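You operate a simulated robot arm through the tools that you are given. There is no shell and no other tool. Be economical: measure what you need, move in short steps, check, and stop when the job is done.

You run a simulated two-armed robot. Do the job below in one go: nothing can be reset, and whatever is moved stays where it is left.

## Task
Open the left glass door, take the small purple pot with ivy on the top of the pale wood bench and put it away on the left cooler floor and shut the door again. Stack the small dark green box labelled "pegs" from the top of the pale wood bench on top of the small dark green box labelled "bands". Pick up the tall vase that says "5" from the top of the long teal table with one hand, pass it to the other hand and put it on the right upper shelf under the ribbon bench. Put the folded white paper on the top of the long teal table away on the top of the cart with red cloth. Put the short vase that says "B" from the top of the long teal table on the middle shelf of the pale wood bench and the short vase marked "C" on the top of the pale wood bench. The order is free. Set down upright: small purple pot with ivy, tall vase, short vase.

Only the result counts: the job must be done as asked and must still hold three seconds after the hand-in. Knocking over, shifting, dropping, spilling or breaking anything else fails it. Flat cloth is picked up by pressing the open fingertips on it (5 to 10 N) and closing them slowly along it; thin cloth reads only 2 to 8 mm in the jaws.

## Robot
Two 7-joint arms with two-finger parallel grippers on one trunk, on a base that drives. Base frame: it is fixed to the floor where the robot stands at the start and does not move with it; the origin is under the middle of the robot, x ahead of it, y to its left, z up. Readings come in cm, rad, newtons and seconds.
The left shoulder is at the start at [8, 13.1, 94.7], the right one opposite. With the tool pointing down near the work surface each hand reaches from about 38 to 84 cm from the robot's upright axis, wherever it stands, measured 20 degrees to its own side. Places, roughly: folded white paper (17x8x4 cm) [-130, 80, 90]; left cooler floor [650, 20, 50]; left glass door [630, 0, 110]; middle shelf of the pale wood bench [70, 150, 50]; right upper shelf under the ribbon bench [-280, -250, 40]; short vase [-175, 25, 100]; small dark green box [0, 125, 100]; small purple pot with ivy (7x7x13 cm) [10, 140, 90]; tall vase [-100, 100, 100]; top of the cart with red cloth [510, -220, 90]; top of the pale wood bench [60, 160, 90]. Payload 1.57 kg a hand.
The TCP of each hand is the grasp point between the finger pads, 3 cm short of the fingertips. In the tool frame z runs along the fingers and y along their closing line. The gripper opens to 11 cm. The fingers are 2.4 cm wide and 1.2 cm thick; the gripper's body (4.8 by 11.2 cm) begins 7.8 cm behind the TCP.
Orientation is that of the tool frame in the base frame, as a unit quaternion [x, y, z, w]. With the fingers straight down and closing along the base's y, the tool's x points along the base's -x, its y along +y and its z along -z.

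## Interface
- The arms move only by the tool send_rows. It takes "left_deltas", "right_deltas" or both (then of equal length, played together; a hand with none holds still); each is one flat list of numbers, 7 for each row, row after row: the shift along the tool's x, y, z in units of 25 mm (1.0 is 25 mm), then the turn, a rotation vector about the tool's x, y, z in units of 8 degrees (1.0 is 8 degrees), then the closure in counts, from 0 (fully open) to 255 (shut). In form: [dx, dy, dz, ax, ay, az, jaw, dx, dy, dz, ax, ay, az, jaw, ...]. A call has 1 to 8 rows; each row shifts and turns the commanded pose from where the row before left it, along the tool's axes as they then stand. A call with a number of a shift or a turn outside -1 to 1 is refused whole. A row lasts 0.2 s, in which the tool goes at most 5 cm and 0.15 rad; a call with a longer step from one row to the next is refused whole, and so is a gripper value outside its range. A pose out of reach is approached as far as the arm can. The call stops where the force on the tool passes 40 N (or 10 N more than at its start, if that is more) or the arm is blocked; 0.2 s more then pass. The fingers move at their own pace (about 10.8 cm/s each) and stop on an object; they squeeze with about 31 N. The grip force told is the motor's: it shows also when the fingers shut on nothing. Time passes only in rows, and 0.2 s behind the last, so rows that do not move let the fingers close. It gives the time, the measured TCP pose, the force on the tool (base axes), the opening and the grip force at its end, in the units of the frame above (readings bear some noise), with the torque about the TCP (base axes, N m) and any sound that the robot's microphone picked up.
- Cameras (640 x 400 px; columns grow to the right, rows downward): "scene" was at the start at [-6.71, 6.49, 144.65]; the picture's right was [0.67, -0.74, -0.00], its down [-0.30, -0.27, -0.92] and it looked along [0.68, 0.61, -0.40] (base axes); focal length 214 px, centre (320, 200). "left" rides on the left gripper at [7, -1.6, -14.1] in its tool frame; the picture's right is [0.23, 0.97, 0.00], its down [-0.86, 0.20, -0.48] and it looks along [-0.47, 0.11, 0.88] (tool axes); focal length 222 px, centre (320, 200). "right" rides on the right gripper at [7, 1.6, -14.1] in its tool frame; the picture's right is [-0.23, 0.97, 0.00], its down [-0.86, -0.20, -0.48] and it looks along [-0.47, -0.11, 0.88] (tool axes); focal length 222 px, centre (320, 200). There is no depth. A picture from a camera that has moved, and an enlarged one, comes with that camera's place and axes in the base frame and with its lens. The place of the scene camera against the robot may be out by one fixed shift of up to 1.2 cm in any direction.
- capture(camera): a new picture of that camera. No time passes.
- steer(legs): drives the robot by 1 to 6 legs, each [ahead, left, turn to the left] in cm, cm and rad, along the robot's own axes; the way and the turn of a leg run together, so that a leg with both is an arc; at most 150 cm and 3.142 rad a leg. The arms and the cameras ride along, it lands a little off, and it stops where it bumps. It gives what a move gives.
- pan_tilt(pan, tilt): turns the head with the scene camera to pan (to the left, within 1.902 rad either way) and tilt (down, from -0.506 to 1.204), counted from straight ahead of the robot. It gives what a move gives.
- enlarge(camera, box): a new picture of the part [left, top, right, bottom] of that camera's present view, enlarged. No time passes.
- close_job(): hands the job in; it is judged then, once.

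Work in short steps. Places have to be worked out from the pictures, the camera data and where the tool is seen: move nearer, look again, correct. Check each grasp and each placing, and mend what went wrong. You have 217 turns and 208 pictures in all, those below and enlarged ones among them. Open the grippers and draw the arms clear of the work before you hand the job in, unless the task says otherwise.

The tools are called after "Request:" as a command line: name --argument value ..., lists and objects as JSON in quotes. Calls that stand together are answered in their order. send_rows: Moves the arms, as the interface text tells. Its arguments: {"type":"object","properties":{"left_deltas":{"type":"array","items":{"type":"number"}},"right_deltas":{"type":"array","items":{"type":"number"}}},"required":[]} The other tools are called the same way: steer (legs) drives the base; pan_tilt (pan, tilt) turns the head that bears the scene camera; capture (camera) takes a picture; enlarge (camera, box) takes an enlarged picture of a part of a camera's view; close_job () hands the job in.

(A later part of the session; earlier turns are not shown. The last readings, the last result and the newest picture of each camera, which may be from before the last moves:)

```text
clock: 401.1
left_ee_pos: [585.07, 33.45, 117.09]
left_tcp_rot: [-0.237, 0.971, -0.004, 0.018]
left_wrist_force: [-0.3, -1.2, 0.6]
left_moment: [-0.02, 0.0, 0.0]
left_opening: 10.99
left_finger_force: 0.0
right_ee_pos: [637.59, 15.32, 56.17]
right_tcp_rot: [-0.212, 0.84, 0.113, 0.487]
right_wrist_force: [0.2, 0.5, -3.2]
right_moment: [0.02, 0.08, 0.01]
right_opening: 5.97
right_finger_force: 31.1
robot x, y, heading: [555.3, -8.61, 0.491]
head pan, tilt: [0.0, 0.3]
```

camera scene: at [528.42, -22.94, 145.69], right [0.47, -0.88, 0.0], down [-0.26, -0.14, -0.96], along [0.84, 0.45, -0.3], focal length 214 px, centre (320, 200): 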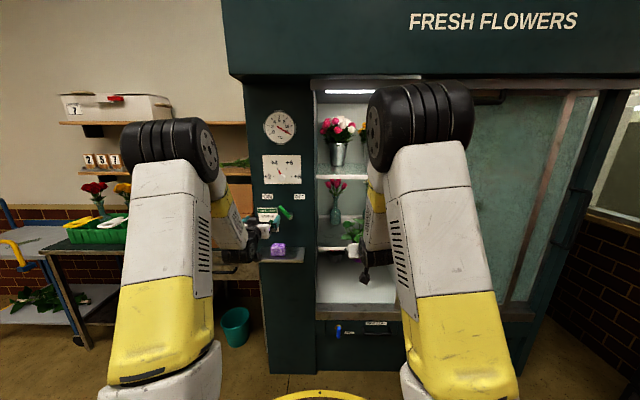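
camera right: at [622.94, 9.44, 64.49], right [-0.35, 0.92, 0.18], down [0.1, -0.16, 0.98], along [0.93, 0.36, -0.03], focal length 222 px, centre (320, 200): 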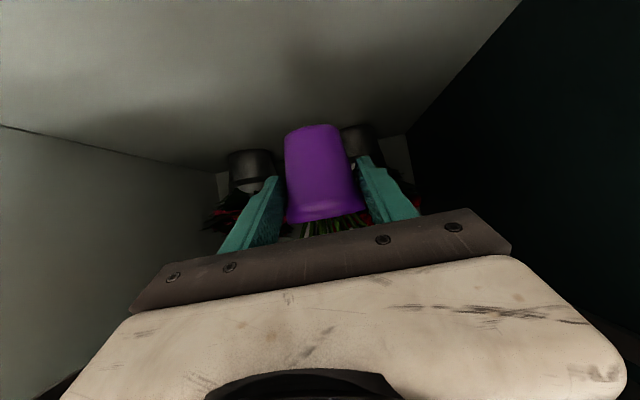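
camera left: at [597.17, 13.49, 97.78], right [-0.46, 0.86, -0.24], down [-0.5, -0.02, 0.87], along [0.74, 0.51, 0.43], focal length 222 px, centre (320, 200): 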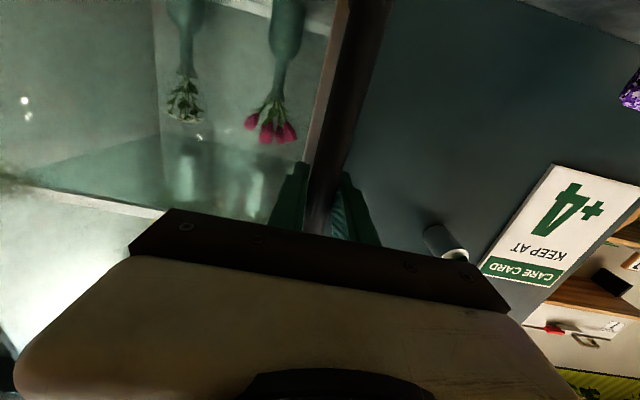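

Request:
send_rows --right_deltas '[0.1, 0, 0.06, 0, 0, 0, 220, 0.1, 0, 0.06, 0, 0, 0, 220, 0.1, 0, 0.06, 0, 0, 0, 220]'

Request:
send_rows --right_deltas '[0.07, 0, 0.04, 0, 0, 0, 220, 0.07, 0, 0.04, 0, 0, 0, 220, 0.07, 0, 0.04, 0, 0, 0, 220]'

```text
clock: 401.9
left_ee_pos: [585.01, 33.45, 117.16]
left_tcp_rot: [-0.237, 0.971, -0.004, 0.017]
left_wrist_force: [0.2, -0.5, -0.7]
left_moment: [0.02, -0.02, 0.0]
left_opening: 11.01
left_finger_force: 0.0
right_ee_pos: [637.78, 15.27, 55.22]
right_tcp_rot: [-0.211, 0.84, 0.112, 0.486]
right_wrist_force: [0.2, 0.5, -5.3]
right_moment: [-0.03, 0.04, 0.0]
right_opening: 5.96
right_finger_force: 31.4
robot x, y, heading: [554.97, -9.14, 0.491]
head pan, tilt: [0.0, 0.3]
```

```text
clock: 402.7
left_ee_pos: [585.08, 33.4, 117.17]
left_tcp_rot: [-0.237, 0.971, -0.003, 0.017]
left_wrist_force: [0.1, 0.3, -0.8]
left_moment: [-0.03, 0.03, 0.01]
left_opening: 11.0
left_finger_force: 0.1
right_ee_pos: [637.78, 15.12, 54.65]
right_tcp_rot: [-0.21, 0.84, 0.112, 0.488]
right_wrist_force: [-2.1, -1.1, 5.3]
right_moment: [0.19, 0.07, 0.08]
right_opening: 5.94
right_finger_force: 31.2
robot x, y, heading: [554.93, -8.58, 0.487]
head pan, tilt: [0.0, 0.3]
```

Contact (force rose to +5 N). Open and check, then draw back.

Request:
send_rows --right_deltas '[0, 0, 0, 0, 0, 0, 90, 0, 0, 0, 0, 0, 0, 50, 0, 0, 0, 0, 0, 0, 20, 0.45, 0, -0.8, 0, 0, 0, 20, 0.45, 0, -0.8, 0, 0, 0, 20, 0.45, 0, -0.8, 0, 0, 0, 20, 0.45, 0, -0.8, 0, 0, 0, 20]'

Request:
steer --legs '[[-28, 0, 0]]'

Request:
capture --camera "right"

```text
clock: 404.3
left_ee_pos: [585.14, 33.4, 117.17]
left_tcp_rot: [-0.237, 0.971, -0.003, 0.017]
left_wrist_force: [0.1, 0.4, -0.2]
left_moment: [0.0, -0.03, 0.0]
left_opening: 11.0
left_finger_force: 0.0
right_ee_pos: [629.65, 11.13, 54.79]
right_tcp_rot: [-0.21, 0.84, 0.112, 0.488]
right_wrist_force: [1.1, 1.0, -1.0]
right_moment: [-0.03, 0.02, 0.0]
right_opening: 10.11
right_finger_force: 0.1
robot x, y, heading: [554.93, -8.55, 0.488]
head pan, tilt: [0.0, 0.3]
```

```text
clock: 406.2
left_ee_pos: [560.25, 20.4, 117.1]
left_tcp_rot: [-0.236, 0.972, -0.004, 0.017]
left_wrist_force: [-0.5, 0.3, -0.2]
left_moment: [0.01, 0.02, 0.0]
left_opening: 10.99
left_finger_force: 0.0
right_ee_pos: [604.99, -2.19, 54.8]
right_tcp_rot: [-0.211, 0.84, 0.113, 0.487]
right_wrist_force: [-0.3, 0.1, -0.1]
right_moment: [0.01, 0.04, -0.04]
right_opening: 10.15
right_finger_force: 0.0
robot x, y, heading: [530.67, -21.42, 0.486]
head pan, tilt: [0.0, 0.3]
```

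```text
30 pictures are left
camera right: at [590.26, -8.0, 55.8], right [-0.35, 0.92, 0.18], down [0.1, -0.16, 0.98], along [0.93, 0.36, -0.03], focal length 222 px, centre (320, 200)
```

right: 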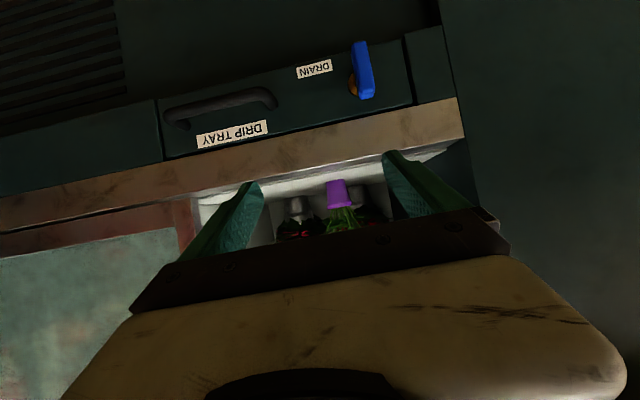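

The pot stands upright on the cooler floor. Now raise the right hand to handle height to slide the door shut.

Request:
send_rows --right_deltas '[-0.8, 0, -0.6, 0, 0, 0, 0, -0.87, 0, -0.5, 0, 0, 0, 0, -0.87, 0, -0.5, 0, 0, 0, 0, -0.87, 0, -0.5, 0, 0, 0, 0, -0.87, 0, -0.5, 0, 0, 0, 0, -0.87, 0, -0.5, 0, 0, 0, 0, -0.87, 0, -0.5, 0, 0, 0, 0, -0.87, 0, -0.5, 0, 0, 0, 0]'

Request:
send_rows --right_deltas '[-0.87, 0, -0.5, 0, 0, 0, 0, -0.87, 0, -0.5, 0, 0, 0, 0, -0.87, 0, -0.5, 0, 0, 0, 0, -0.87, 0, -0.5, 0, 0, 0, 0, -0.87, 0, -0.5, 0, 0, 0, 0, -0.87, 0, -0.5, 0, 0, 0, 0, -0.87, 0, -0.5, 0, 0, 0, 0, -0.87, 0, -0.5, 0, 0, 0, 0]'

Request:
steer --legs '[[0, -26, 0.01]]'

Request:
capture --camera "right"

```text
clock: 408.0
left_ee_pos: [560.49, 20.27, 117.07]
left_tcp_rot: [-0.237, 0.971, -0.004, 0.017]
left_wrist_force: [-0.1, -0.2, -0.2]
left_moment: [0.0, 0.0, -0.01]
left_opening: 11.0
left_finger_force: 0.0
right_ee_pos: [604.58, -1.85, 74.87]
right_tcp_rot: [-0.211, 0.84, 0.112, 0.487]
right_wrist_force: [-0.5, 0.3, 0.0]
right_moment: [-0.01, 0.0, 0.01]
right_opening: 10.99
right_finger_force: 0.1
robot x, y, heading: [530.57, -22.16, 0.486]
head pan, tilt: [0.0, 0.3]
```

```text
clock: 409.8
left_ee_pos: [560.48, 20.34, 117.2]
left_tcp_rot: [-0.237, 0.971, -0.004, 0.017]
left_wrist_force: [0.2, 0.4, 0.7]
left_moment: [0.0, 0.0, -0.01]
left_opening: 10.98
left_finger_force: 0.1
right_ee_pos: [604.38, -1.72, 94.93]
right_tcp_rot: [-0.211, 0.84, 0.113, 0.487]
right_wrist_force: [0.4, -0.5, -0.5]
right_moment: [-0.02, -0.01, 0.0]
right_opening: 10.98
right_finger_force: 0.0
robot x, y, heading: [530.19, -21.8, 0.492]
head pan, tilt: [0.0, 0.3]
```

```text
clock: 411.7
left_ee_pos: [572.53, -2.64, 117.03]
left_tcp_rot: [-0.24, 0.97, -0.004, 0.017]
left_wrist_force: [0.5, 0.7, -0.2]
left_moment: [-0.01, -0.02, 0.03]
left_opening: 11.03
left_finger_force: 0.0
right_ee_pos: [616.68, -24.2, 94.93]
right_tcp_rot: [-0.215, 0.839, 0.115, 0.486]
right_wrist_force: [1.1, 0.4, -0.3]
right_moment: [0.01, 0.0, 0.02]
right_opening: 11.02
right_finger_force: 0.1
robot x, y, heading: [542.91, -44.8, 0.494]
head pan, tilt: [0.0, 0.3]
```

```text
29 pictures are left
camera right: at [602.12, -30.21, 95.93], right [-0.36, 0.92, 0.18], down [0.1, -0.15, 0.98], along [0.93, 0.37, -0.03], focal length 222 px, centre (320, 200)
```

right: 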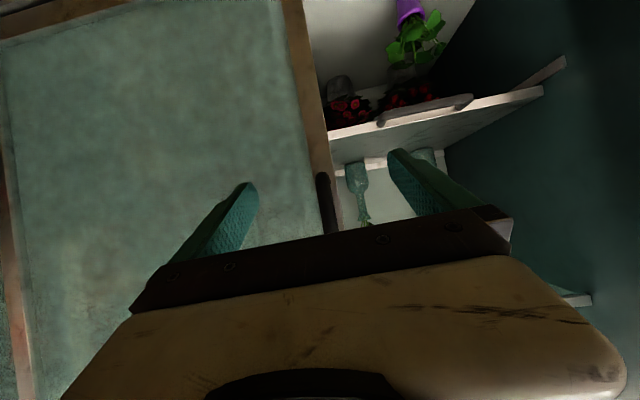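

The bar hangs right ahead (z 91–120). Raise 7 cm, advance 13.5 cm and close on it.

Request:
send_rows --right_deltas '[-0.87, 0, -0.5, 0, 0, 0, 0, -0.87, 0, -0.5, 0, 0, 0, 0, -0.87, 0, -0.5, 0, 0, 0, 0, -0.49, 0.1, 0.87, 0, 0, 0, 0, -0.49, 0.1, 0.87, 0, 0, 0, 0, -0.49, 0, 0.87, 0, 0, 0, 0, -0.49, 0, 0.87, 0, 0, 0, 0, -0.49, 0, 0.87, 0, 0, 0, 0]'

Request:
send_rows --right_deltas '[-0.2, 0, 0.4, 0, 0, 0, 0, 0, 0, 0, 0, 0, 0, 120, 0, 0, 0, 0, 0, 0, 190, 0, 0, 0, 0, 0, 0, 240, 0, 0, 0, 0, 0, 0, 240]'

```text
clock: 413.5
left_ee_pos: [572.44, -2.79, 117.18]
left_tcp_rot: [-0.241, 0.97, -0.004, 0.017]
left_wrist_force: [0.6, -0.6, 0.0]
left_moment: [0.0, -0.01, 0.01]
left_opening: 10.99
left_finger_force: 0.0
right_ee_pos: [627.7, -17.62, 102.09]
right_tcp_rot: [-0.214, 0.839, 0.114, 0.487]
right_wrist_force: [-0.4, -0.2, -0.1]
right_moment: [0.01, 0.03, 0.0]
right_opening: 10.98
right_finger_force: 0.2
robot x, y, heading: [542.9, -45.36, 0.494]
head pan, tilt: [0.0, 0.3]
```

```text
clock: 414.7
left_ee_pos: [572.4, -2.61, 117.09]
left_tcp_rot: [-0.241, 0.97, -0.004, 0.017]
left_wrist_force: [0.8, -0.2, 0.1]
left_moment: [0.02, 0.04, 0.05]
left_opening: 11.02
left_finger_force: 0.0
right_ee_pos: [628.32, -16.81, 102.06]
right_tcp_rot: [-0.215, 0.839, 0.116, 0.487]
right_wrist_force: [1.0, 5.8, 1.0]
right_moment: [0.98, 0.13, 0.04]
right_opening: 1.99
right_finger_force: 33.8
robot x, y, heading: [543.36, -45.0, 0.496]
head pan, tilt: [0.0, 0.3]
```

Bar gripped. Slide the door shut by driving 45 cm left.

Request:
steer --legs '[[0, 44.5, 0]]'

Request:
capture --camera "right"

```text
clock: 417.7
left_ee_pos: [551.07, 36.24, 117.13]
left_tcp_rot: [-0.242, 0.97, -0.004, 0.016]
left_wrist_force: [0.8, 0.4, 0.4]
left_moment: [-0.01, -0.01, 0.0]
left_opening: 10.97
left_finger_force: 0.0
right_ee_pos: [607.81, 21.07, 101.9]
right_tcp_rot: [-0.211, 0.841, 0.111, 0.486]
right_wrist_force: [5.5, 0.9, -2.8]
right_moment: [0.82, 0.54, 0.0]
right_opening: 2.02
right_finger_force: 34.0
robot x, y, heading: [521.61, -6.32, 0.498]
head pan, tilt: [0.0, 0.3]
stopped in leg 1: the force on the tool passed its limit at 41 N (the readings are from after the stop); the commanded pose is now the measured one
```

```text
28 pictures are left
camera right: at [592.98, 15.2, 102.97], right [-0.35, 0.92, 0.18], down [0.1, -0.15, 0.98], along [0.93, 0.36, -0.04], focal length 222 px, centre (320, 200)
```

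right: 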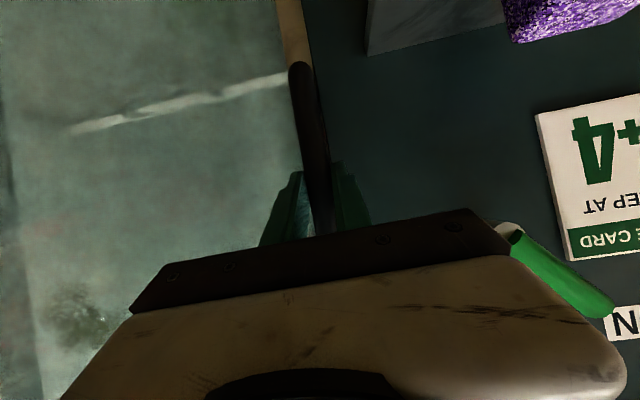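

The door is fully shut (handle back at its original place). Release, draw back, and drive to the aisle.

Request:
send_rows --right_deltas '[0, 0, 0, 0, 0, 0, 150, 0, 0, 0, 0, 0, 0, 40, 0, 0, 0, 0, 0, 0, 0, 0.45, 0, -0.8, 0, 0, 0, 0, 0.45, 0, -0.8, 0, 0, 0, 0, 0.45, 0, -0.8, 0, 0, 0, 0]'

Request:
steer --legs '[[-66, 0, 0]]'

Request:
capture --camera "scene"

```text
clock: 419.1
left_ee_pos: [551.11, 36.3, 117.1]
left_tcp_rot: [-0.243, 0.97, -0.004, 0.017]
left_wrist_force: [-0.4, -0.1, 0.8]
left_moment: [-0.01, 0.03, -0.01]
left_opening: 10.99
left_finger_force: 0.0
right_ee_pos: [601.54, 17.96, 102.07]
right_tcp_rot: [-0.212, 0.841, 0.111, 0.486]
right_wrist_force: [-0.2, 0.7, 0.1]
right_moment: [0.0, -0.03, 0.01]
right_opening: 11.0
right_finger_force: 0.1
robot x, y, heading: [521.7, -6.29, 0.503]
head pan, tilt: [0.0, 0.3]
```

```text
clock: 422.8
left_ee_pos: [492.84, 4.28, 117.17]
left_tcp_rot: [-0.24, 0.971, -0.004, 0.017]
left_wrist_force: [0.1, -0.1, 0.8]
left_moment: [0.01, -0.02, 0.01]
left_opening: 11.01
left_finger_force: 0.0
right_ee_pos: [543.16, -14.54, 102.03]
right_tcp_rot: [-0.209, 0.842, 0.109, 0.486]
right_wrist_force: [0.2, 0.4, 0.4]
right_moment: [0.04, 0.0, 0.01]
right_opening: 10.98
right_finger_force: 0.0
robot x, y, heading: [463.34, -38.0, 0.497]
head pan, tilt: [0.0, 0.3]
```

```text
27 pictures are left
camera scene: at [459.59, -40.15, 145.69], right [0.48, -0.88, 0.0], down [-0.26, -0.14, -0.96], along [0.84, 0.45, -0.3], focal length 214 px, centre (320, 200)
```

scene: 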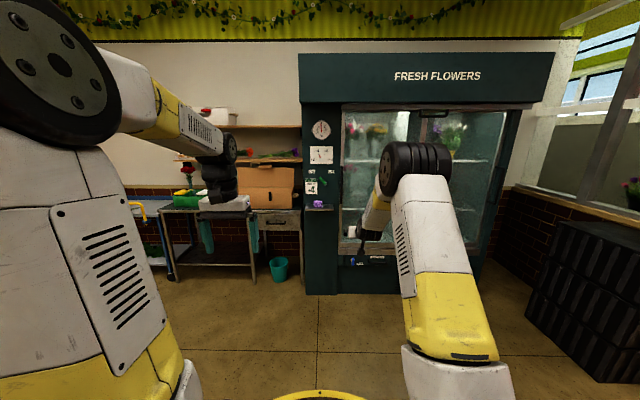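

Door closed, all well. Drive the long way back to the teal table's right-turned stance.

Request:
steer --legs '[[0, 131, 0], [0, 131, 0], [0, 0, 0.572]]'

Request:
steer --legs '[[-125, 81.2, 0], [-125, 81.2, 0]]'

```text
clock: 436.9
left_ee_pos: [338.44, 237.92, 117.04]
left_tcp_rot: [-0.514, 0.858, 0.001, 0.018]
left_wrist_force: [-0.2, 0.7, 0.1]
left_moment: [-0.03, 0.0, 0.0]
left_opening: 11.01
left_finger_force: 0.1
right_ee_pos: [390.65, 250.67, 102.04]
right_tcp_rot: [-0.444, 0.744, 0.246, 0.434]
right_wrist_force: [0.1, -0.3, 0.3]
right_moment: [0.01, -0.01, -0.03]
right_opening: 11.03
right_finger_force: 0.1
robot x, y, heading: [337.58, 186.38, 1.09]
head pan, tilt: [0.0, 0.3]
```

```text
clock: 451.4
left_ee_pos: [76.12, 88.94, 117.2]
left_tcp_rot: [-0.516, 0.856, 0.001, 0.017]
left_wrist_force: [0.5, 0.0, -0.2]
left_moment: [0.05, 0.0, -0.03]
left_opening: 10.99
left_finger_force: 0.0
right_ee_pos: [128.16, 101.98, 102.05]
right_tcp_rot: [-0.448, 0.742, 0.248, 0.433]
right_wrist_force: [-0.1, 0.6, -0.1]
right_moment: [0.01, -0.02, 0.0]
right_opening: 11.01
right_finger_force: 0.0
robot x, y, heading: [75.75, 36.93, 1.099]
head pan, tilt: [0.0, 0.3]
```

Pose is good. Drive on to u≈−58 in front of vase 5 and raise the left hand, moving it out to its left.

Request:
steer --legs '[[-112.6, 86.9, -0.025]]'

Request:
send_rows --left_deltas '[0.2, 1, -0.6, 0, 0, 0, 0, 0.2, 1, -0.6, 0, 0, 0, 0, 0.2, 1, -0.6, 0, 0, 0, 0, 0.2, 1, -0.6, 0, 0, 0, 0, 0.2, 1, -0.6, 0, 0, 0, 0, 0.2, 1, -0.6, 0, 0, 0, 0, 0.2, 1, -0.4, 0, 0, 0, 0, 0.2, 1, -0.4, 0, 0, 0, 0]'

Request:
send_rows --left_deltas '[0.2, 1, 0, 0, 0, 0, 0, 0, 1, 0, 0, 0, 0, 0, 0, 1, 0, 0, 0, 0, 0, 0, 1, 0, 0, 0, 0, 0, 0, 1, 0, 0, 0, 0, 0, 0, 1, 0, 0, 0, 0, 0]'

Request:
capture --camera "left"

```text
clock: 458.5
left_ee_pos: [-50.87, 30.33, 117.17]
left_tcp_rot: [-0.498, 0.867, 0.0, 0.018]
left_wrist_force: [-0.9, 0.5, -0.9]
left_moment: [-0.03, 0.01, -0.01]
left_opening: 10.97
left_finger_force: 0.1
right_ee_pos: [1.71, 41.08, 102.08]
right_tcp_rot: [-0.432, 0.751, 0.238, 0.438]
right_wrist_force: [0.0, 0.5, 0.1]
right_moment: [0.01, 0.01, 0.01]
right_opening: 10.99
right_finger_force: 0.0
robot x, y, heading: [-53.45, -21.1, 1.058]
head pan, tilt: [0.0, 0.3]
```

```text
clock: 460.3
left_ee_pos: [-70.45, 36.77, 127.61]
left_tcp_rot: [-0.498, 0.867, 0.001, 0.017]
left_wrist_force: [-0.5, 0.0, 0.5]
left_moment: [-0.03, 0.04, 0.0]
left_opening: 10.97
left_finger_force: 0.0
right_ee_pos: [1.77, 41.23, 102.03]
right_tcp_rot: [-0.432, 0.751, 0.239, 0.438]
right_wrist_force: [0.4, -0.2, -0.3]
right_moment: [0.02, 0.01, 0.01]
right_opening: 10.97
right_finger_force: 0.0
robot x, y, heading: [-53.39, -21.49, 1.048]
head pan, tilt: [0.0, 0.3]
```

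```text
clock: 461.7
left_ee_pos: [-83.6, 43.92, 127.42]
left_tcp_rot: [-0.498, 0.867, 0.001, 0.018]
left_wrist_force: [-0.5, -0.1, 0.3]
left_moment: [0.05, 0.02, -0.03]
left_opening: 10.99
left_finger_force: 0.1
right_ee_pos: [1.76, 41.18, 102.14]
right_tcp_rot: [-0.432, 0.751, 0.239, 0.438]
right_wrist_force: [-0.1, -0.2, 0.2]
right_moment: [-0.01, 0.03, 0.01]
right_opening: 11.0
right_finger_force: 0.1
robot x, y, heading: [-53.23, -21.37, 1.054]
head pan, tilt: [0.0, 0.3]
```

```text
26 pictures are left
camera left: at [-86.04, 36.7, 141.42], right [-0.96, 0.29, -0.02], down [0.24, 0.83, 0.5], along [0.17, 0.47, -0.86], focal length 222 px, centre (320, 200)
```

left: 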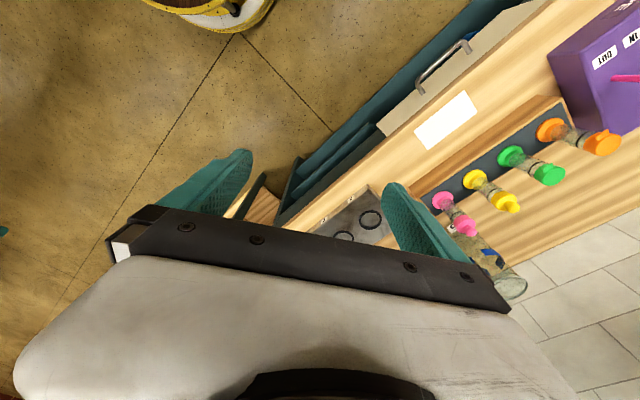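

Vase 5's axis is at about (-109, 80.5). Move the base in so the hand comes above it.

Request:
steer --legs '[[19, 39.9, 0.015]]'

Request:
capture --camera "left"

```text
clock: 464.4
left_ee_pos: [-109.03, 79.94, 127.43]
left_tcp_rot: [-0.499, 0.866, 0.001, 0.017]
left_wrist_force: [0.5, -0.2, -0.7]
left_moment: [-0.01, 0.0, 0.02]
left_opening: 11.0
left_finger_force: 0.0
right_ee_pos: [-23.59, 77.41, 102.13]
right_tcp_rot: [-0.434, 0.751, 0.239, 0.437]
right_wrist_force: [-0.4, 0.1, -0.7]
right_moment: [-0.03, 0.03, -0.03]
right_opening: 11.0
right_finger_force: 0.0
robot x, y, heading: [-78.42, 14.71, 1.054]
head pan, tilt: [0.0, 0.3]
```

```text
25 pictures are left
camera left: at [-111.38, 72.78, 141.41], right [-0.96, 0.29, -0.02], down [0.24, 0.83, 0.5], along [0.16, 0.47, -0.86], focal length 222 px, centre (320, 200)
```

left: 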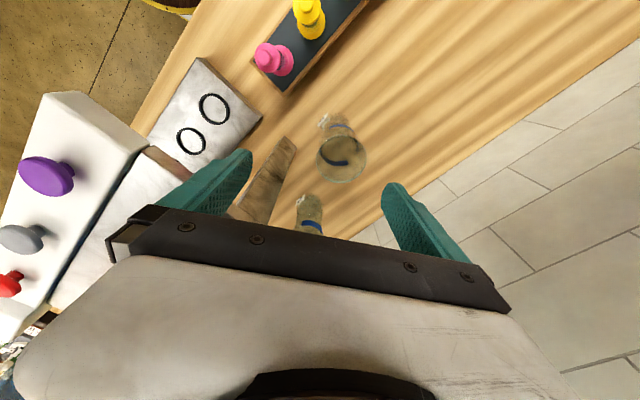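

The rim is 2.9 cm left and 1.8 cm ahead of the TCP (which also takes the hand away from the rack). Correct and descend to just above the rim.

Request:
send_rows --left_deltas '[-0.36, 0.58, 0, 0, 0, 0, 0, -0.36, 0.58, 0, 0, 0, 0, 0, 0, 0, 0.8, 0, 0, 0, 0, 0, 0, 0.8, 0, 0, 0, 0, 0, 0, 0.8, 0, 0, 0, 0]'

Request:
capture --camera "left"

```text
clock: 465.6
left_ee_pos: [-110.37, 83.15, 121.39]
left_tcp_rot: [-0.5, 0.866, 0.001, 0.017]
left_wrist_force: [0.1, 0.5, -0.1]
left_moment: [0.0, -0.02, 0.01]
left_opening: 10.99
left_finger_force: 0.1
right_ee_pos: [-23.66, 77.54, 102.02]
right_tcp_rot: [-0.434, 0.75, 0.24, 0.437]
right_wrist_force: [0.6, 0.4, 0.3]
right_moment: [0.01, 0.0, 0.0]
right_opening: 10.98
right_finger_force: 0.0
robot x, y, heading: [-78.68, 14.52, 1.057]
head pan, tilt: [0.0, 0.3]
```

```text
24 pictures are left
camera left: at [-112.76, 75.94, 135.49], right [-0.96, 0.29, -0.02], down [0.24, 0.83, 0.5], along [0.16, 0.47, -0.86], focal length 222 px, centre (320, 200)
```

left: 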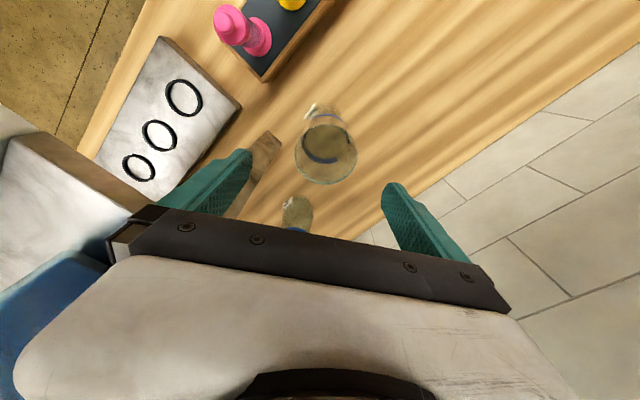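

Nearly centred. Shift 0.8 cm, descend 14 cm around the neck, and close.

Request:
send_rows --left_deltas '[0, 0.3, 0, 0, 0, 0, 0, 0, 0, 0.9, 0, 0, 0, 0, 0, 0, 0.9, 0, 0, 0, 0, 0, 0, 0.9, 0, 0, 0, 0, 0, 0, 0.9, 0, 0, 0, 0, 0, 0, 0.9, 0, 0, 0, 0, 0, 0, 0.9, 0, 0, 0, 0]'

Request:
send_rows --left_deltas '[0, 0, 0, 0, 0, 0, 100, 0, 0, 0, 0, 0, 0, 160, 0, 0, 0, 0, 0, 0, 200, 0, 0, 0, 0, 0, 0, 220]'

Request:
capture --camera "left"

```text
clock: 467.2
left_ee_pos: [-110.77, 83.6, 107.73]
left_tcp_rot: [-0.499, 0.866, 0.002, 0.017]
left_wrist_force: [0.3, -0.2, -0.1]
left_moment: [0.03, 0.0, 0.02]
left_opening: 11.01
left_finger_force: 0.1
right_ee_pos: [-23.6, 77.52, 102.03]
right_tcp_rot: [-0.434, 0.751, 0.24, 0.437]
right_wrist_force: [0.8, 0.2, -0.7]
right_moment: [-0.05, 0.01, 0.0]
right_opening: 11.02
right_finger_force: 0.1
robot x, y, heading: [-78.58, 14.99, 1.052]
head pan, tilt: [0.0, 0.3]
```

```text
clock: 468.2
left_ee_pos: [-110.7, 83.5, 107.86]
left_tcp_rot: [-0.499, 0.866, 0.001, 0.018]
left_wrist_force: [-0.8, 0.9, 0.3]
left_moment: [-0.02, 0.03, -0.03]
left_opening: 6.74
left_finger_force: 30.6
right_ee_pos: [-23.56, 77.43, 102.08]
right_tcp_rot: [-0.433, 0.751, 0.239, 0.438]
right_wrist_force: [0.3, 0.2, -0.1]
right_moment: [-0.02, 0.01, 0.02]
right_opening: 11.02
right_finger_force: 0.1
robot x, y, heading: [-78.76, 15.02, 1.058]
head pan, tilt: [0.0, 0.3]
```

```text
23 pictures are left
camera left: at [-113.11, 76.42, 121.84], right [-0.96, 0.29, -0.02], down [0.24, 0.83, 0.5], along [0.16, 0.47, -0.86], focal length 222 px, centre (320, 200)
```

left: 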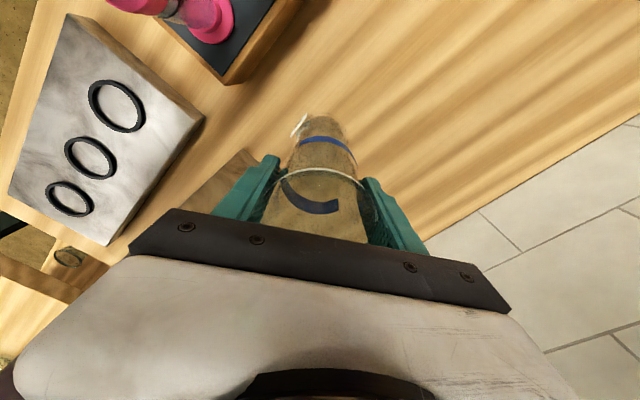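

Vase 5 is gripped (6.7 cm). Lift 17 cm, then rise further while drawing back, to clear the bottles.

Request:
send_rows --left_deltas '[0, 0, -0.5, 0, 0, 0, 220, 0, 0, -1, 0, 0, 0, 220, 0, 0, -1, 0, 0, 0, 220, 0, 0, -1, 0, 0, 0, 220, 0, 0, -1, 0, 0, 0, 220, 0, 0, -1, 0, 0, 0, 220, 0, 0, -1, 0, 0, 0, 220]'

Request:
send_rows --left_deltas '[0.13, -0.21, -0.8, 0, 0, 0, 220, 0.13, -0.21, -0.8, 0, 0, 0, 220, 0.2, -0.3, -0.8, 0, 0, 0, 220, 0.2, -0.3, -0.6, 0, 0, 0, 220, 0.2, -0.3, -0.4, 0, 0, 0, 220]'

Request:
capture --camera "left"

```text
clock: 469.8
left_ee_pos: [-111.19, 83.45, 124.17]
left_tcp_rot: [-0.499, 0.866, 0.001, 0.018]
left_wrist_force: [0.1, 0.8, -5.2]
left_moment: [-0.04, 0.02, -0.02]
left_opening: 6.68
left_finger_force: 30.9
right_ee_pos: [-23.71, 77.62, 102.03]
right_tcp_rot: [-0.434, 0.751, 0.24, 0.437]
right_wrist_force: [0.1, 0.5, -0.4]
right_moment: [-0.01, 0.01, 0.02]
right_opening: 11.0
right_finger_force: 0.1
robot x, y, heading: [-78.81, 15.02, 1.06]
head pan, tilt: [0.0, 0.3]
```

```text
clock: 471.0
left_ee_pos: [-109.55, 79.67, 132.6]
left_tcp_rot: [-0.498, 0.867, 0.002, 0.017]
left_wrist_force: [-0.1, -0.6, -6.3]
left_moment: [-0.03, 0.0, 0.03]
left_opening: 6.72
left_finger_force: 31.2
right_ee_pos: [-23.61, 77.58, 102.01]
right_tcp_rot: [-0.434, 0.75, 0.24, 0.437]
right_wrist_force: [-1.0, 0.9, 0.0]
right_moment: [0.04, 0.0, -0.03]
right_opening: 10.99
right_finger_force: 0.1
robot x, y, heading: [-78.43, 14.48, 1.059]
head pan, tilt: [0.0, 0.3]
```

```text
22 pictures are left
camera left: at [-112.0, 72.63, 146.67], right [-0.96, 0.29, -0.02], down [0.24, 0.83, 0.5], along [0.16, 0.47, -0.86], focal length 222 px, centre (320, 200)
```

left: 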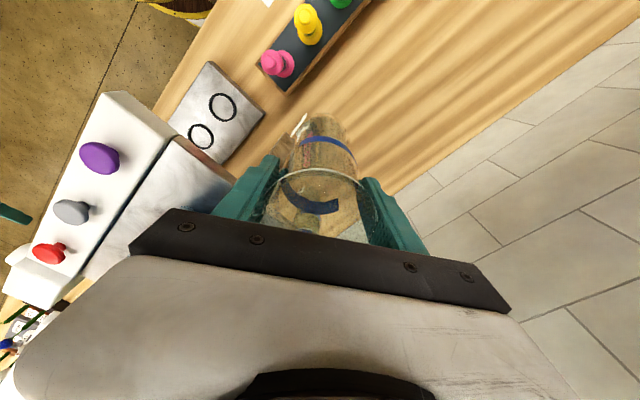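

Bottom is now above the bottles. Shift slightly left and back the base out into the aisle.

Request:
steer --legs '[[-1.7, 1.1, 0], [-25.6, -40.6, 0]]'

Request:
send_rows --right_deltas '[0.2, 0.62, -0.85, 0, 0, 0, 0, 0.2, 0.62, -0.85, 0, 0, 0, 0, 0.2, 0.62, -0.85, 0, 0, 0, 0, 0.2, 0.62, -0.85, 0, 0, 0, 0, 0.2, 0.62, -0.85, 0, 0, 0, 0, 0.2, 0.62, -0.85, 0, 0, 0, 0]'

Request:
send_rows --right_deltas '[0.2, 0.62, -0.85, 0, 0, 0, 0, 0.2, 0.62, -0.85, 0, 0, 0, 0, 0.2, 0.62, -0.85, 0, 0, 0, 0, 0.2, 0.62, -0.85, 0, 0, 0, 0, 0.2, 0.62, -0.85, 0, 0, 0, 0, 0.2, 0.62, -0.85, 0, 0, 0, 0, 0.2, 0.62, -0.7, 0, 0, 0, 0]'

Request:
send_rows --left_deltas '[-0.43, -0.94, 0.1, 0, 0, 0, 220, -0.43, -0.94, 0.1, 0, 0, 0, 220, -0.43, -0.94, 0.1, 0, 0, 0, 220, -0.43, -0.94, 0.1, 0, 0, 0, 220, -0.43, -0.94, 0.1, 0, 0, 0, 220, -0.43, -0.94, 0.2, 0, 0, 0, 220, -0.43, -0.94, 0.2, 0, 0, 0, 220, -0.43, -0.94, 0.2, 0, 0, 0, 220]'

Request:
send_rows --left_deltas '[-0.43, -0.94, 0.2, 0, 0, 0, 220, -0.43, -0.94, 0.2, 0, 0, 0, 220, -0.43, -0.94, 0.2, 0, 0, 0, 220, -0.43, -0.94, 0.2, 0, 0, 0, 220, -0.43, -0.94, 0.2, 0, 0, 0, 220, -0.43, -0.94, 0.2, 0, 0, 0, 220, -0.43, -0.94, 0.2, 0, 0, 0, 220, -0.43, -0.94, 0.2, 0, 0, 0, 220]'

```text
clock: 474.2
left_ee_pos: [-88.65, 36.86, 132.62]
left_tcp_rot: [-0.502, 0.865, 0.001, 0.018]
left_wrist_force: [-0.8, -0.3, -5.9]
left_moment: [-0.02, 0.02, 0.04]
left_opening: 6.68
left_finger_force: 31.0
right_ee_pos: [-2.65, 35.0, 102.02]
right_tcp_rot: [-0.436, 0.749, 0.241, 0.436]
right_wrist_force: [0.8, 0.1, 0.3]
right_moment: [-0.02, 0.0, 0.0]
right_opening: 11.0
right_finger_force: 0.1
robot x, y, heading: [-57.28, -28.39, 1.063]
head pan, tilt: [0.0, 0.3]
```

```text
clock: 475.6
left_ee_pos: [-88.57, 36.78, 132.72]
left_tcp_rot: [-0.502, 0.864, 0.002, 0.017]
left_wrist_force: [0.4, -0.5, -5.7]
left_moment: [-0.02, 0.01, 0.03]
left_opening: 6.65
left_finger_force: 31.0
right_ee_pos: [-17.01, 28.78, 105.79]
right_tcp_rot: [-0.435, 0.75, 0.24, 0.437]
right_wrist_force: [0.9, 0.6, 0.7]
right_moment: [-0.02, 0.0, 0.0]
right_opening: 11.01
right_finger_force: 0.2
robot x, y, heading: [-57.21, -28.04, 1.063]
head pan, tilt: [0.0, 0.3]
```

```text
clock: 477.2
left_ee_pos: [-88.63, 36.63, 132.64]
left_tcp_rot: [-0.502, 0.865, 0.001, 0.018]
left_wrist_force: [0.1, 0.0, -5.2]
left_moment: [-0.01, 0.03, -0.02]
left_opening: 6.66
left_finger_force: 31.1
right_ee_pos: [-33.79, 21.83, 109.35]
right_tcp_rot: [-0.436, 0.749, 0.241, 0.437]
right_wrist_force: [-0.1, 0.0, -0.7]
right_moment: [0.02, 0.03, -0.03]
right_opening: 11.02
right_finger_force: 0.2
robot x, y, heading: [-57.56, -28.2, 1.063]
head pan, tilt: [0.0, 0.3]
```

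```text
clock: 479.0
left_ee_pos: [-67.89, 35.09, 130.52]
left_tcp_rot: [-0.502, 0.865, 0.001, 0.017]
left_wrist_force: [-0.1, -0.4, -4.7]
left_moment: [-0.03, 0.0, 0.02]
left_opening: 6.66
left_finger_force: 31.1
right_ee_pos: [-33.86, 21.96, 109.66]
right_tcp_rot: [-0.436, 0.749, 0.241, 0.436]
right_wrist_force: [-1.3, 0.9, 0.3]
right_moment: [-0.03, -0.03, 0.0]
right_opening: 11.01
right_finger_force: 0.0
robot x, y, heading: [-57.26, -28.07, 1.065]
head pan, tilt: [0.0, 0.3]
```

```text
clock: 480.8
left_ee_pos: [-47.4, 33.21, 126.93]
left_tcp_rot: [-0.502, 0.865, 0.001, 0.017]
left_wrist_force: [-0.6, -0.2, -5.0]
left_moment: [0.0, 0.02, -0.01]
left_opening: 6.64
left_finger_force: 31.1
right_ee_pos: [-33.8, 22.01, 109.55]
right_tcp_rot: [-0.435, 0.75, 0.24, 0.437]
right_wrist_force: [0.4, 1.1, -0.5]
right_moment: [0.03, 0.01, -0.02]
right_opening: 11.0
right_finger_force: 0.2
robot x, y, heading: [-57.23, -27.74, 1.059]
head pan, tilt: [0.0, 0.3]
```

Left hand with the vase first moves forward, then sideways in front of the waiting right hand.

Request:
send_rows --left_deltas '[-0.9, 0, 0.5, 0, 0, 0, 220, -0.9, 0, 0.5, 0, 0, 0, 220, -0.9, 0, 0.5, 0, 0, 0, 220, -0.9, 0, 0.5, 0, 0, 0, 220, -0.7, 0, 0.4, 0, 0, 0, 220]'

Request:
send_rows --left_deltas '[0, -1, 0, 0, 0, 0, 220, 0, -1, 0, 0, 0, 0, 220, 0, -1, 0, 0, 0, 0, 220, 0, -1, 0, 0, 0, 0, 220, 0, -1, 0, 0, 0, 0, 220, 0, -1, 0, 0, 0, 0, 220, 0, -0.9, 0, 0, 0, 0, 220]'

Request:
capture --camera "right"

Request:
capture --camera "scene"

```text
clock: 482.0
left_ee_pos: [-41.62, 42.74, 121.19]
left_tcp_rot: [-0.502, 0.865, 0.001, 0.017]
left_wrist_force: [-0.2, 0.1, -6.0]
left_moment: [-0.01, 0.02, -0.02]
left_opening: 6.65
left_finger_force: 31.2
right_ee_pos: [-33.83, 21.86, 109.52]
right_tcp_rot: [-0.435, 0.749, 0.241, 0.437]
right_wrist_force: [0.8, -0.6, 0.3]
right_moment: [0.0, -0.02, 0.0]
right_opening: 10.99
right_finger_force: 0.1
robot x, y, heading: [-57.63, -27.88, 1.065]
head pan, tilt: [0.0, 0.3]
```

```text
clock: 483.6
left_ee_pos: [-26.7, 34.02, 121.74]
left_tcp_rot: [-0.502, 0.865, 0.002, 0.017]
left_wrist_force: [-0.1, 0.5, -5.2]
left_moment: [-0.09, -0.01, -0.02]
left_opening: 6.64
left_finger_force: 31.0
right_ee_pos: [-33.75, 22.0, 109.52]
right_tcp_rot: [-0.436, 0.749, 0.241, 0.437]
right_wrist_force: [0.6, 0.5, -0.6]
right_moment: [-0.01, -0.01, -0.01]
right_opening: 10.99
right_finger_force: 0.0
robot x, y, heading: [-57.55, -28.16, 1.063]
head pan, tilt: [0.0, 0.3]
```

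```text
21 pictures are left
camera right: at [-43.16, 9.2, 110.59], right [-0.79, 0.59, 0.18], down [0.16, -0.08, 0.98], along [0.6, 0.8, -0.04], focal length 222 px, centre (320, 200)
```

right: 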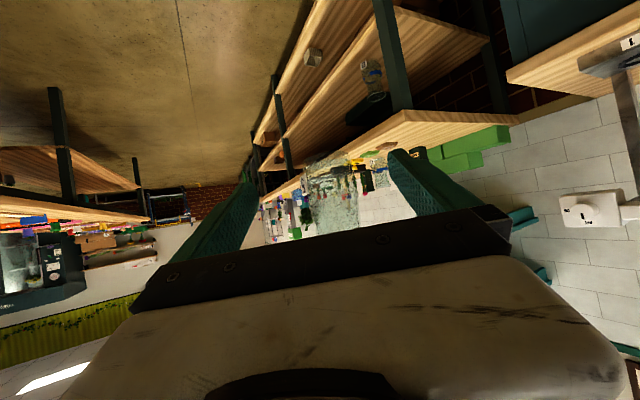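

```text
20 pictures are left
camera scene: at [-59.12, -31.78, 145.69], right [0.87, -0.49, 0.0], down [-0.14, -0.26, -0.96], along [0.46, 0.83, -0.3], focal length 214 px, centre (320, 200)
```

scene: 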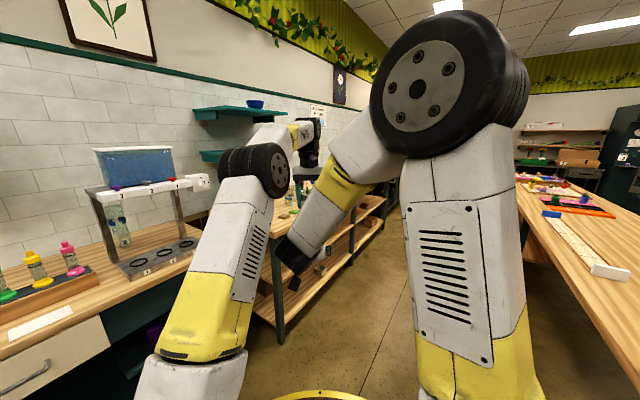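

The vase is exactly 14 cm ahead of the right hand. Advance and close the right hand on it.

Request:
send_rows --right_deltas '[-0.5, 0, 0.8, 0, 0, 0, 0, -0.5, 0, 0.8, 0, 0, 0, 0, -0.5, 0, 0.8, 0, 0, 0, 0, -0.5, 0, 0.8, 0, 0, 0, 0, -0.46, 0, 0.8, 0, 0, 0, 0, -0.46, 0, 0.8, 0, 0, 0, 0]'

Request:
capture --camera "right"

```text
clock: 485.0
left_ee_pos: [-26.78, 34.18, 121.6]
left_tcp_rot: [-0.502, 0.865, 0.001, 0.017]
left_wrist_force: [-0.9, 0.1, -5.3]
left_moment: [-0.04, -0.03, 0.01]
left_opening: 6.64
left_finger_force: 30.7
right_ee_pos: [-26.63, 34.12, 109.89]
right_tcp_rot: [-0.435, 0.75, 0.241, 0.437]
right_wrist_force: [1.3, -0.1, -0.2]
right_moment: [0.01, 0.02, 0.01]
right_opening: 11.02
right_finger_force: 0.0
robot x, y, heading: [-57.45, -28.05, 1.062]
head pan, tilt: [0.0, 0.3]
```

```text
19 pictures are left
camera right: at [-35.99, 21.38, 110.99], right [-0.79, 0.59, 0.18], down [0.16, -0.08, 0.98], along [0.6, 0.8, -0.04], focal length 222 px, centre (320, 200)
```

right: 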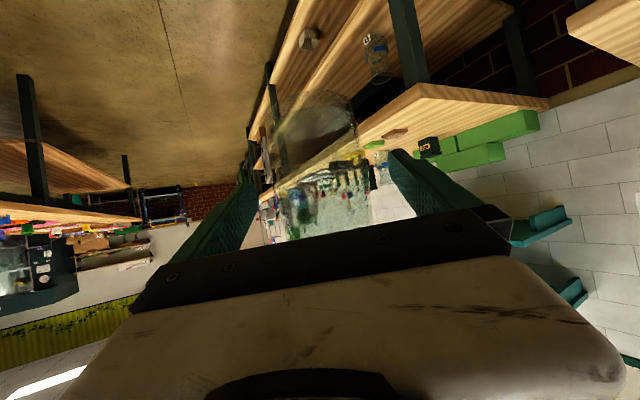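

Vase is between the right fingers. Close right; when firm, release left and lift it away.

Request:
send_rows --right_deltas '[0, 0, 0, 0, 0, 0, 100, 0, 0, 0, 0, 0, 0, 160, 0, 0, 0, 0, 0, 0, 220, 0, 0, 0, 0, 0, 0, 220]'

```text
clock: 486.0
left_ee_pos: [-26.83, 34.15, 121.78]
left_tcp_rot: [-0.501, 0.865, 0.002, 0.017]
left_wrist_force: [3.1, -6.3, -3.6]
left_moment: [-0.34, -0.34, -0.03]
left_opening: 6.63
left_finger_force: 30.9
right_ee_pos: [-26.7, 34.13, 109.99]
right_tcp_rot: [-0.436, 0.749, 0.242, 0.437]
right_wrist_force: [-3.8, 6.0, -0.1]
right_moment: [-0.47, 0.01, 0.07]
right_opening: 6.5
right_finger_force: 31.2
robot x, y, heading: [-57.34, -27.73, 1.062]
head pan, tilt: [0.0, 0.3]
```

Right holds at 6.5 cm. Open the left hand and raise it.

Request:
send_rows --left_deltas '[0, 0, 0, 0, 0, 0, 150, 0, 0, 0, 0, 0, 0, 60, 0, 0, 0, 0, 0, 0, 0, 0, 0, -0.6, 0, 0, 0, 0, 0, 0, -1, 0, 0, 0, 0, 0, 0, -1, 0, 0, 0, 0, 0, 0.5, -1, 0, 0, 0, 0, 0, 1, -0.3, 0, 0, 0, 0]' --right_deltas '[0, 0, 0, 0, 0, 0, 220, 0, 0, 0, 0, 0, 0, 220, 0, 0, 0, 0, 0, 0, 220, 0, 0, 0, 0, 0, 0, 220, 0, 0, 0, 0, 0, 0, 220, 0, 0, 0, 0, 0, 0, 220, 0, 0, 0, 0, 0, 0, 220, 0, 0, 0, 0, 0, 0, 220]'

Request:
send_rows --left_deltas '[0, 1, 0, 0, 0, 0, 0, 0, 1, 0, 0, 0, 0, 0, 0.3, 1, 0, 0, 0, 0, 0, 0.5, 1, 0, 0, 0, 0, 0, 0.5, 1, 0, 0, 0, 0, 0, 0.5, 1, 0, 0, 0, 0, 0, 0.5, 1, 0, 0, 0, 0, 0, 0.5, 1, 0, 0, 0, 0, 0]'

Request:
pan_tilt --pan 1.85 --tilt 0.3

Request:
capture --camera "scene"

```text
clock: 487.8
left_ee_pos: [-28.77, 35.11, 127.9]
left_tcp_rot: [-0.5, 0.866, 0.002, 0.017]
left_wrist_force: [-0.3, 0.3, 0.4]
left_moment: [-0.01, 0.04, 0.03]
left_opening: 10.99
left_finger_force: 0.1
left hand out of reach, approached as far as the arm can: row 6, 7
right_ee_pos: [-26.92, 34.24, 110.08]
right_tcp_rot: [-0.435, 0.749, 0.243, 0.437]
right_wrist_force: [-0.2, -0.1, -5.3]
right_moment: [-0.03, 0.01, 0.02]
right_opening: 6.46
right_finger_force: 31.1
robot x, y, heading: [-57.15, -27.87, 1.064]
head pan, tilt: [0.0, 0.3]
```

```text
clock: 488.8
left_ee_pos: [-36.36, 38.01, 127.86]
left_tcp_rot: [-0.498, 0.867, -0.004, 0.024]
left_wrist_force: [15.0, -0.4, 2.7]
left_moment: [-0.11, -0.48, 0.38]
left_opening: 11.0
left_finger_force: 0.0
right_ee_pos: [-27.67, 34.39, 109.62]
right_tcp_rot: [-0.449, 0.743, 0.242, 0.433]
right_wrist_force: [-14.1, 1.1, -7.2]
right_moment: [-0.24, -2.28, 0.11]
right_opening: 8.28
right_finger_force: 30.5
robot x, y, heading: [-57.24, -27.72, 1.06]
head pan, tilt: [0.0, 0.3]
stopped in row 4 (right hand): the force on the tool passed its limit at 45 N (the readings are from after the stop); the commanded pose is now the measured one
```

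```text
clock: 490.6
left_ee_pos: [-36.64, 38.09, 127.8]
left_tcp_rot: [-0.499, 0.867, -0.002, 0.023]
left_wrist_force: [23.9, -2.4, 17.7]
left_moment: [-0.49, -1.58, 0.54]
left_opening: 10.98
left_finger_force: 0.1
right_ee_pos: [-27.48, 34.38, 109.76]
right_tcp_rot: [-0.447, 0.744, 0.242, 0.434]
right_wrist_force: [-24.8, 3.0, -23.7]
right_moment: [-0.73, -4.42, 0.09]
right_opening: 8.47
right_finger_force: 31.3
robot x, y, heading: [-57.12, -28.1, 1.066]
head pan, tilt: [1.85, 0.3]
```

```text
18 pictures are left
camera scene: at [-72.74, -37.81, 145.7], right [0.23, 0.97, 0.0], down [0.29, -0.07, -0.96], along [-0.93, 0.22, -0.3], focal length 214 px, centre (320, 200)
```

scene: 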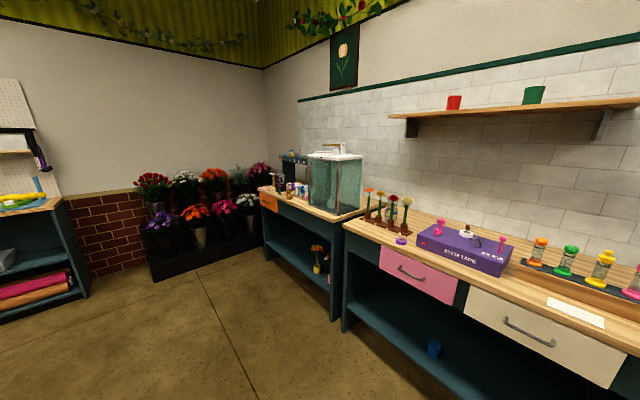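

The left hand could not rise enough and its finger caught the vase rim. I look before undoing.

Request:
capture --camera "left"

Request:
capture --camera "right"

```text
17 pictures are left
camera left: at [-39.31, 30.86, 141.82], right [-0.96, 0.29, -0.04], down [0.24, 0.83, 0.5], along [0.18, 0.47, -0.86], focal length 222 px, centre (320, 200)
```

left: 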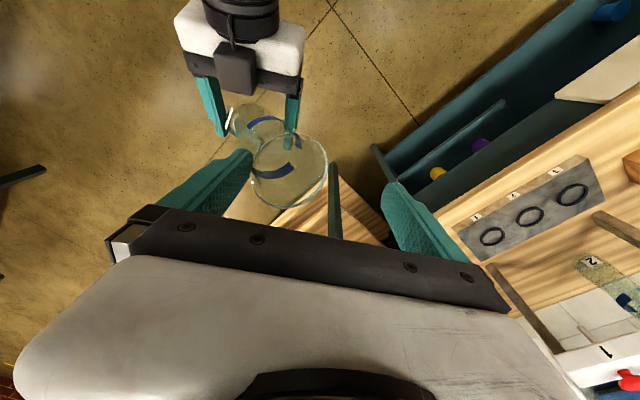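

```text
16 pictures are left
camera right: at [-36.6, 21.33, 110.89], right [-0.8, 0.57, 0.17], down [0.16, -0.07, 0.98], along [0.58, 0.82, -0.04], focal length 222 px, centre (320, 200)
```

right: 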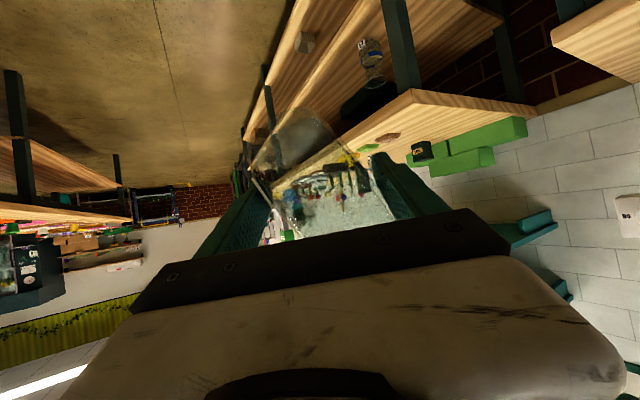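

The vase tilted ~20° in the right grip, still held. I bring the open left hand back right (its other finger pushes the rim back), slightly lower, then close it to centre the vase upright.

Request:
send_rows --left_deltas '[0, -0.6, 0.1, 0, 0, 0, 0, -0.1, -0.8, 0.2, 0, 0, 0, 0, -0.1, -0.8, 0.2, 0, 0, 0, 0, -0.1, -0.6, 0.3, 0, 0, 0, 0, -0.1, -0.5, 0.3, 0, 0, 0, 0, -0.1, -0.4, 0.3, 0, 0, 0, 0, 0, -0.2, 0.2, 0, 0, 0, 0]'

Request:
send_rows --left_deltas '[0, 0, 0, 0, 0, 0, 60, 0, 0, 0, 0, 0, 0, 100, 0, 0, 0, 0, 0, 0, 150, 0, 0, 0, 0, 0, 0, 200, 0, 0, 0, 0, 0, 0, 220]'

Request:
capture --camera "right"

```text
clock: 492.2
left_ee_pos: [-27.5, 34.28, 124.07]
left_tcp_rot: [-0.499, 0.866, -0.002, 0.022]
left_wrist_force: [0.5, 0.4, -0.4]
left_moment: [0.0, 0.03, -0.01]
left_opening: 11.02
left_finger_force: 0.0
right_ee_pos: [-27.33, 34.3, 109.84]
right_tcp_rot: [-0.445, 0.744, 0.243, 0.436]
right_wrist_force: [0.6, -1.5, -5.0]
right_moment: [-0.01, -0.01, -0.01]
right_opening: 6.46
right_finger_force: 31.0
robot x, y, heading: [-57.33, -28.06, 1.062]
head pan, tilt: [1.85, 0.3]
```

```text
clock: 493.4
left_ee_pos: [-27.72, 34.37, 124.17]
left_tcp_rot: [-0.499, 0.866, -0.001, 0.022]
left_wrist_force: [-8.9, 4.6, 2.5]
left_moment: [0.61, 0.58, 0.78]
left_opening: 6.64
left_finger_force: 31.6
right_ee_pos: [-27.27, 34.26, 109.95]
right_tcp_rot: [-0.444, 0.745, 0.241, 0.435]
right_wrist_force: [8.9, -4.9, -8.4]
right_moment: [0.09, 0.59, -0.74]
right_opening: 6.47
right_finger_force: 31.0
robot x, y, heading: [-57.16, -28.29, 1.066]
head pan, tilt: [1.85, 0.3]
```

```text
15 pictures are left
camera right: at [-36.45, 21.35, 110.93], right [-0.8, 0.58, 0.17], down [0.16, -0.07, 0.98], along [0.58, 0.81, -0.04], focal length 222 px, centre (320, 200)
```

right: 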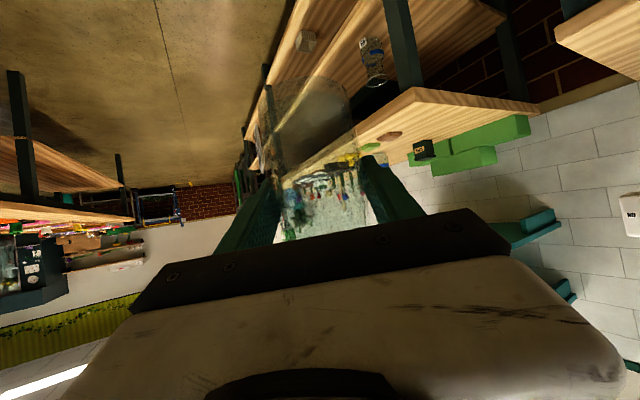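

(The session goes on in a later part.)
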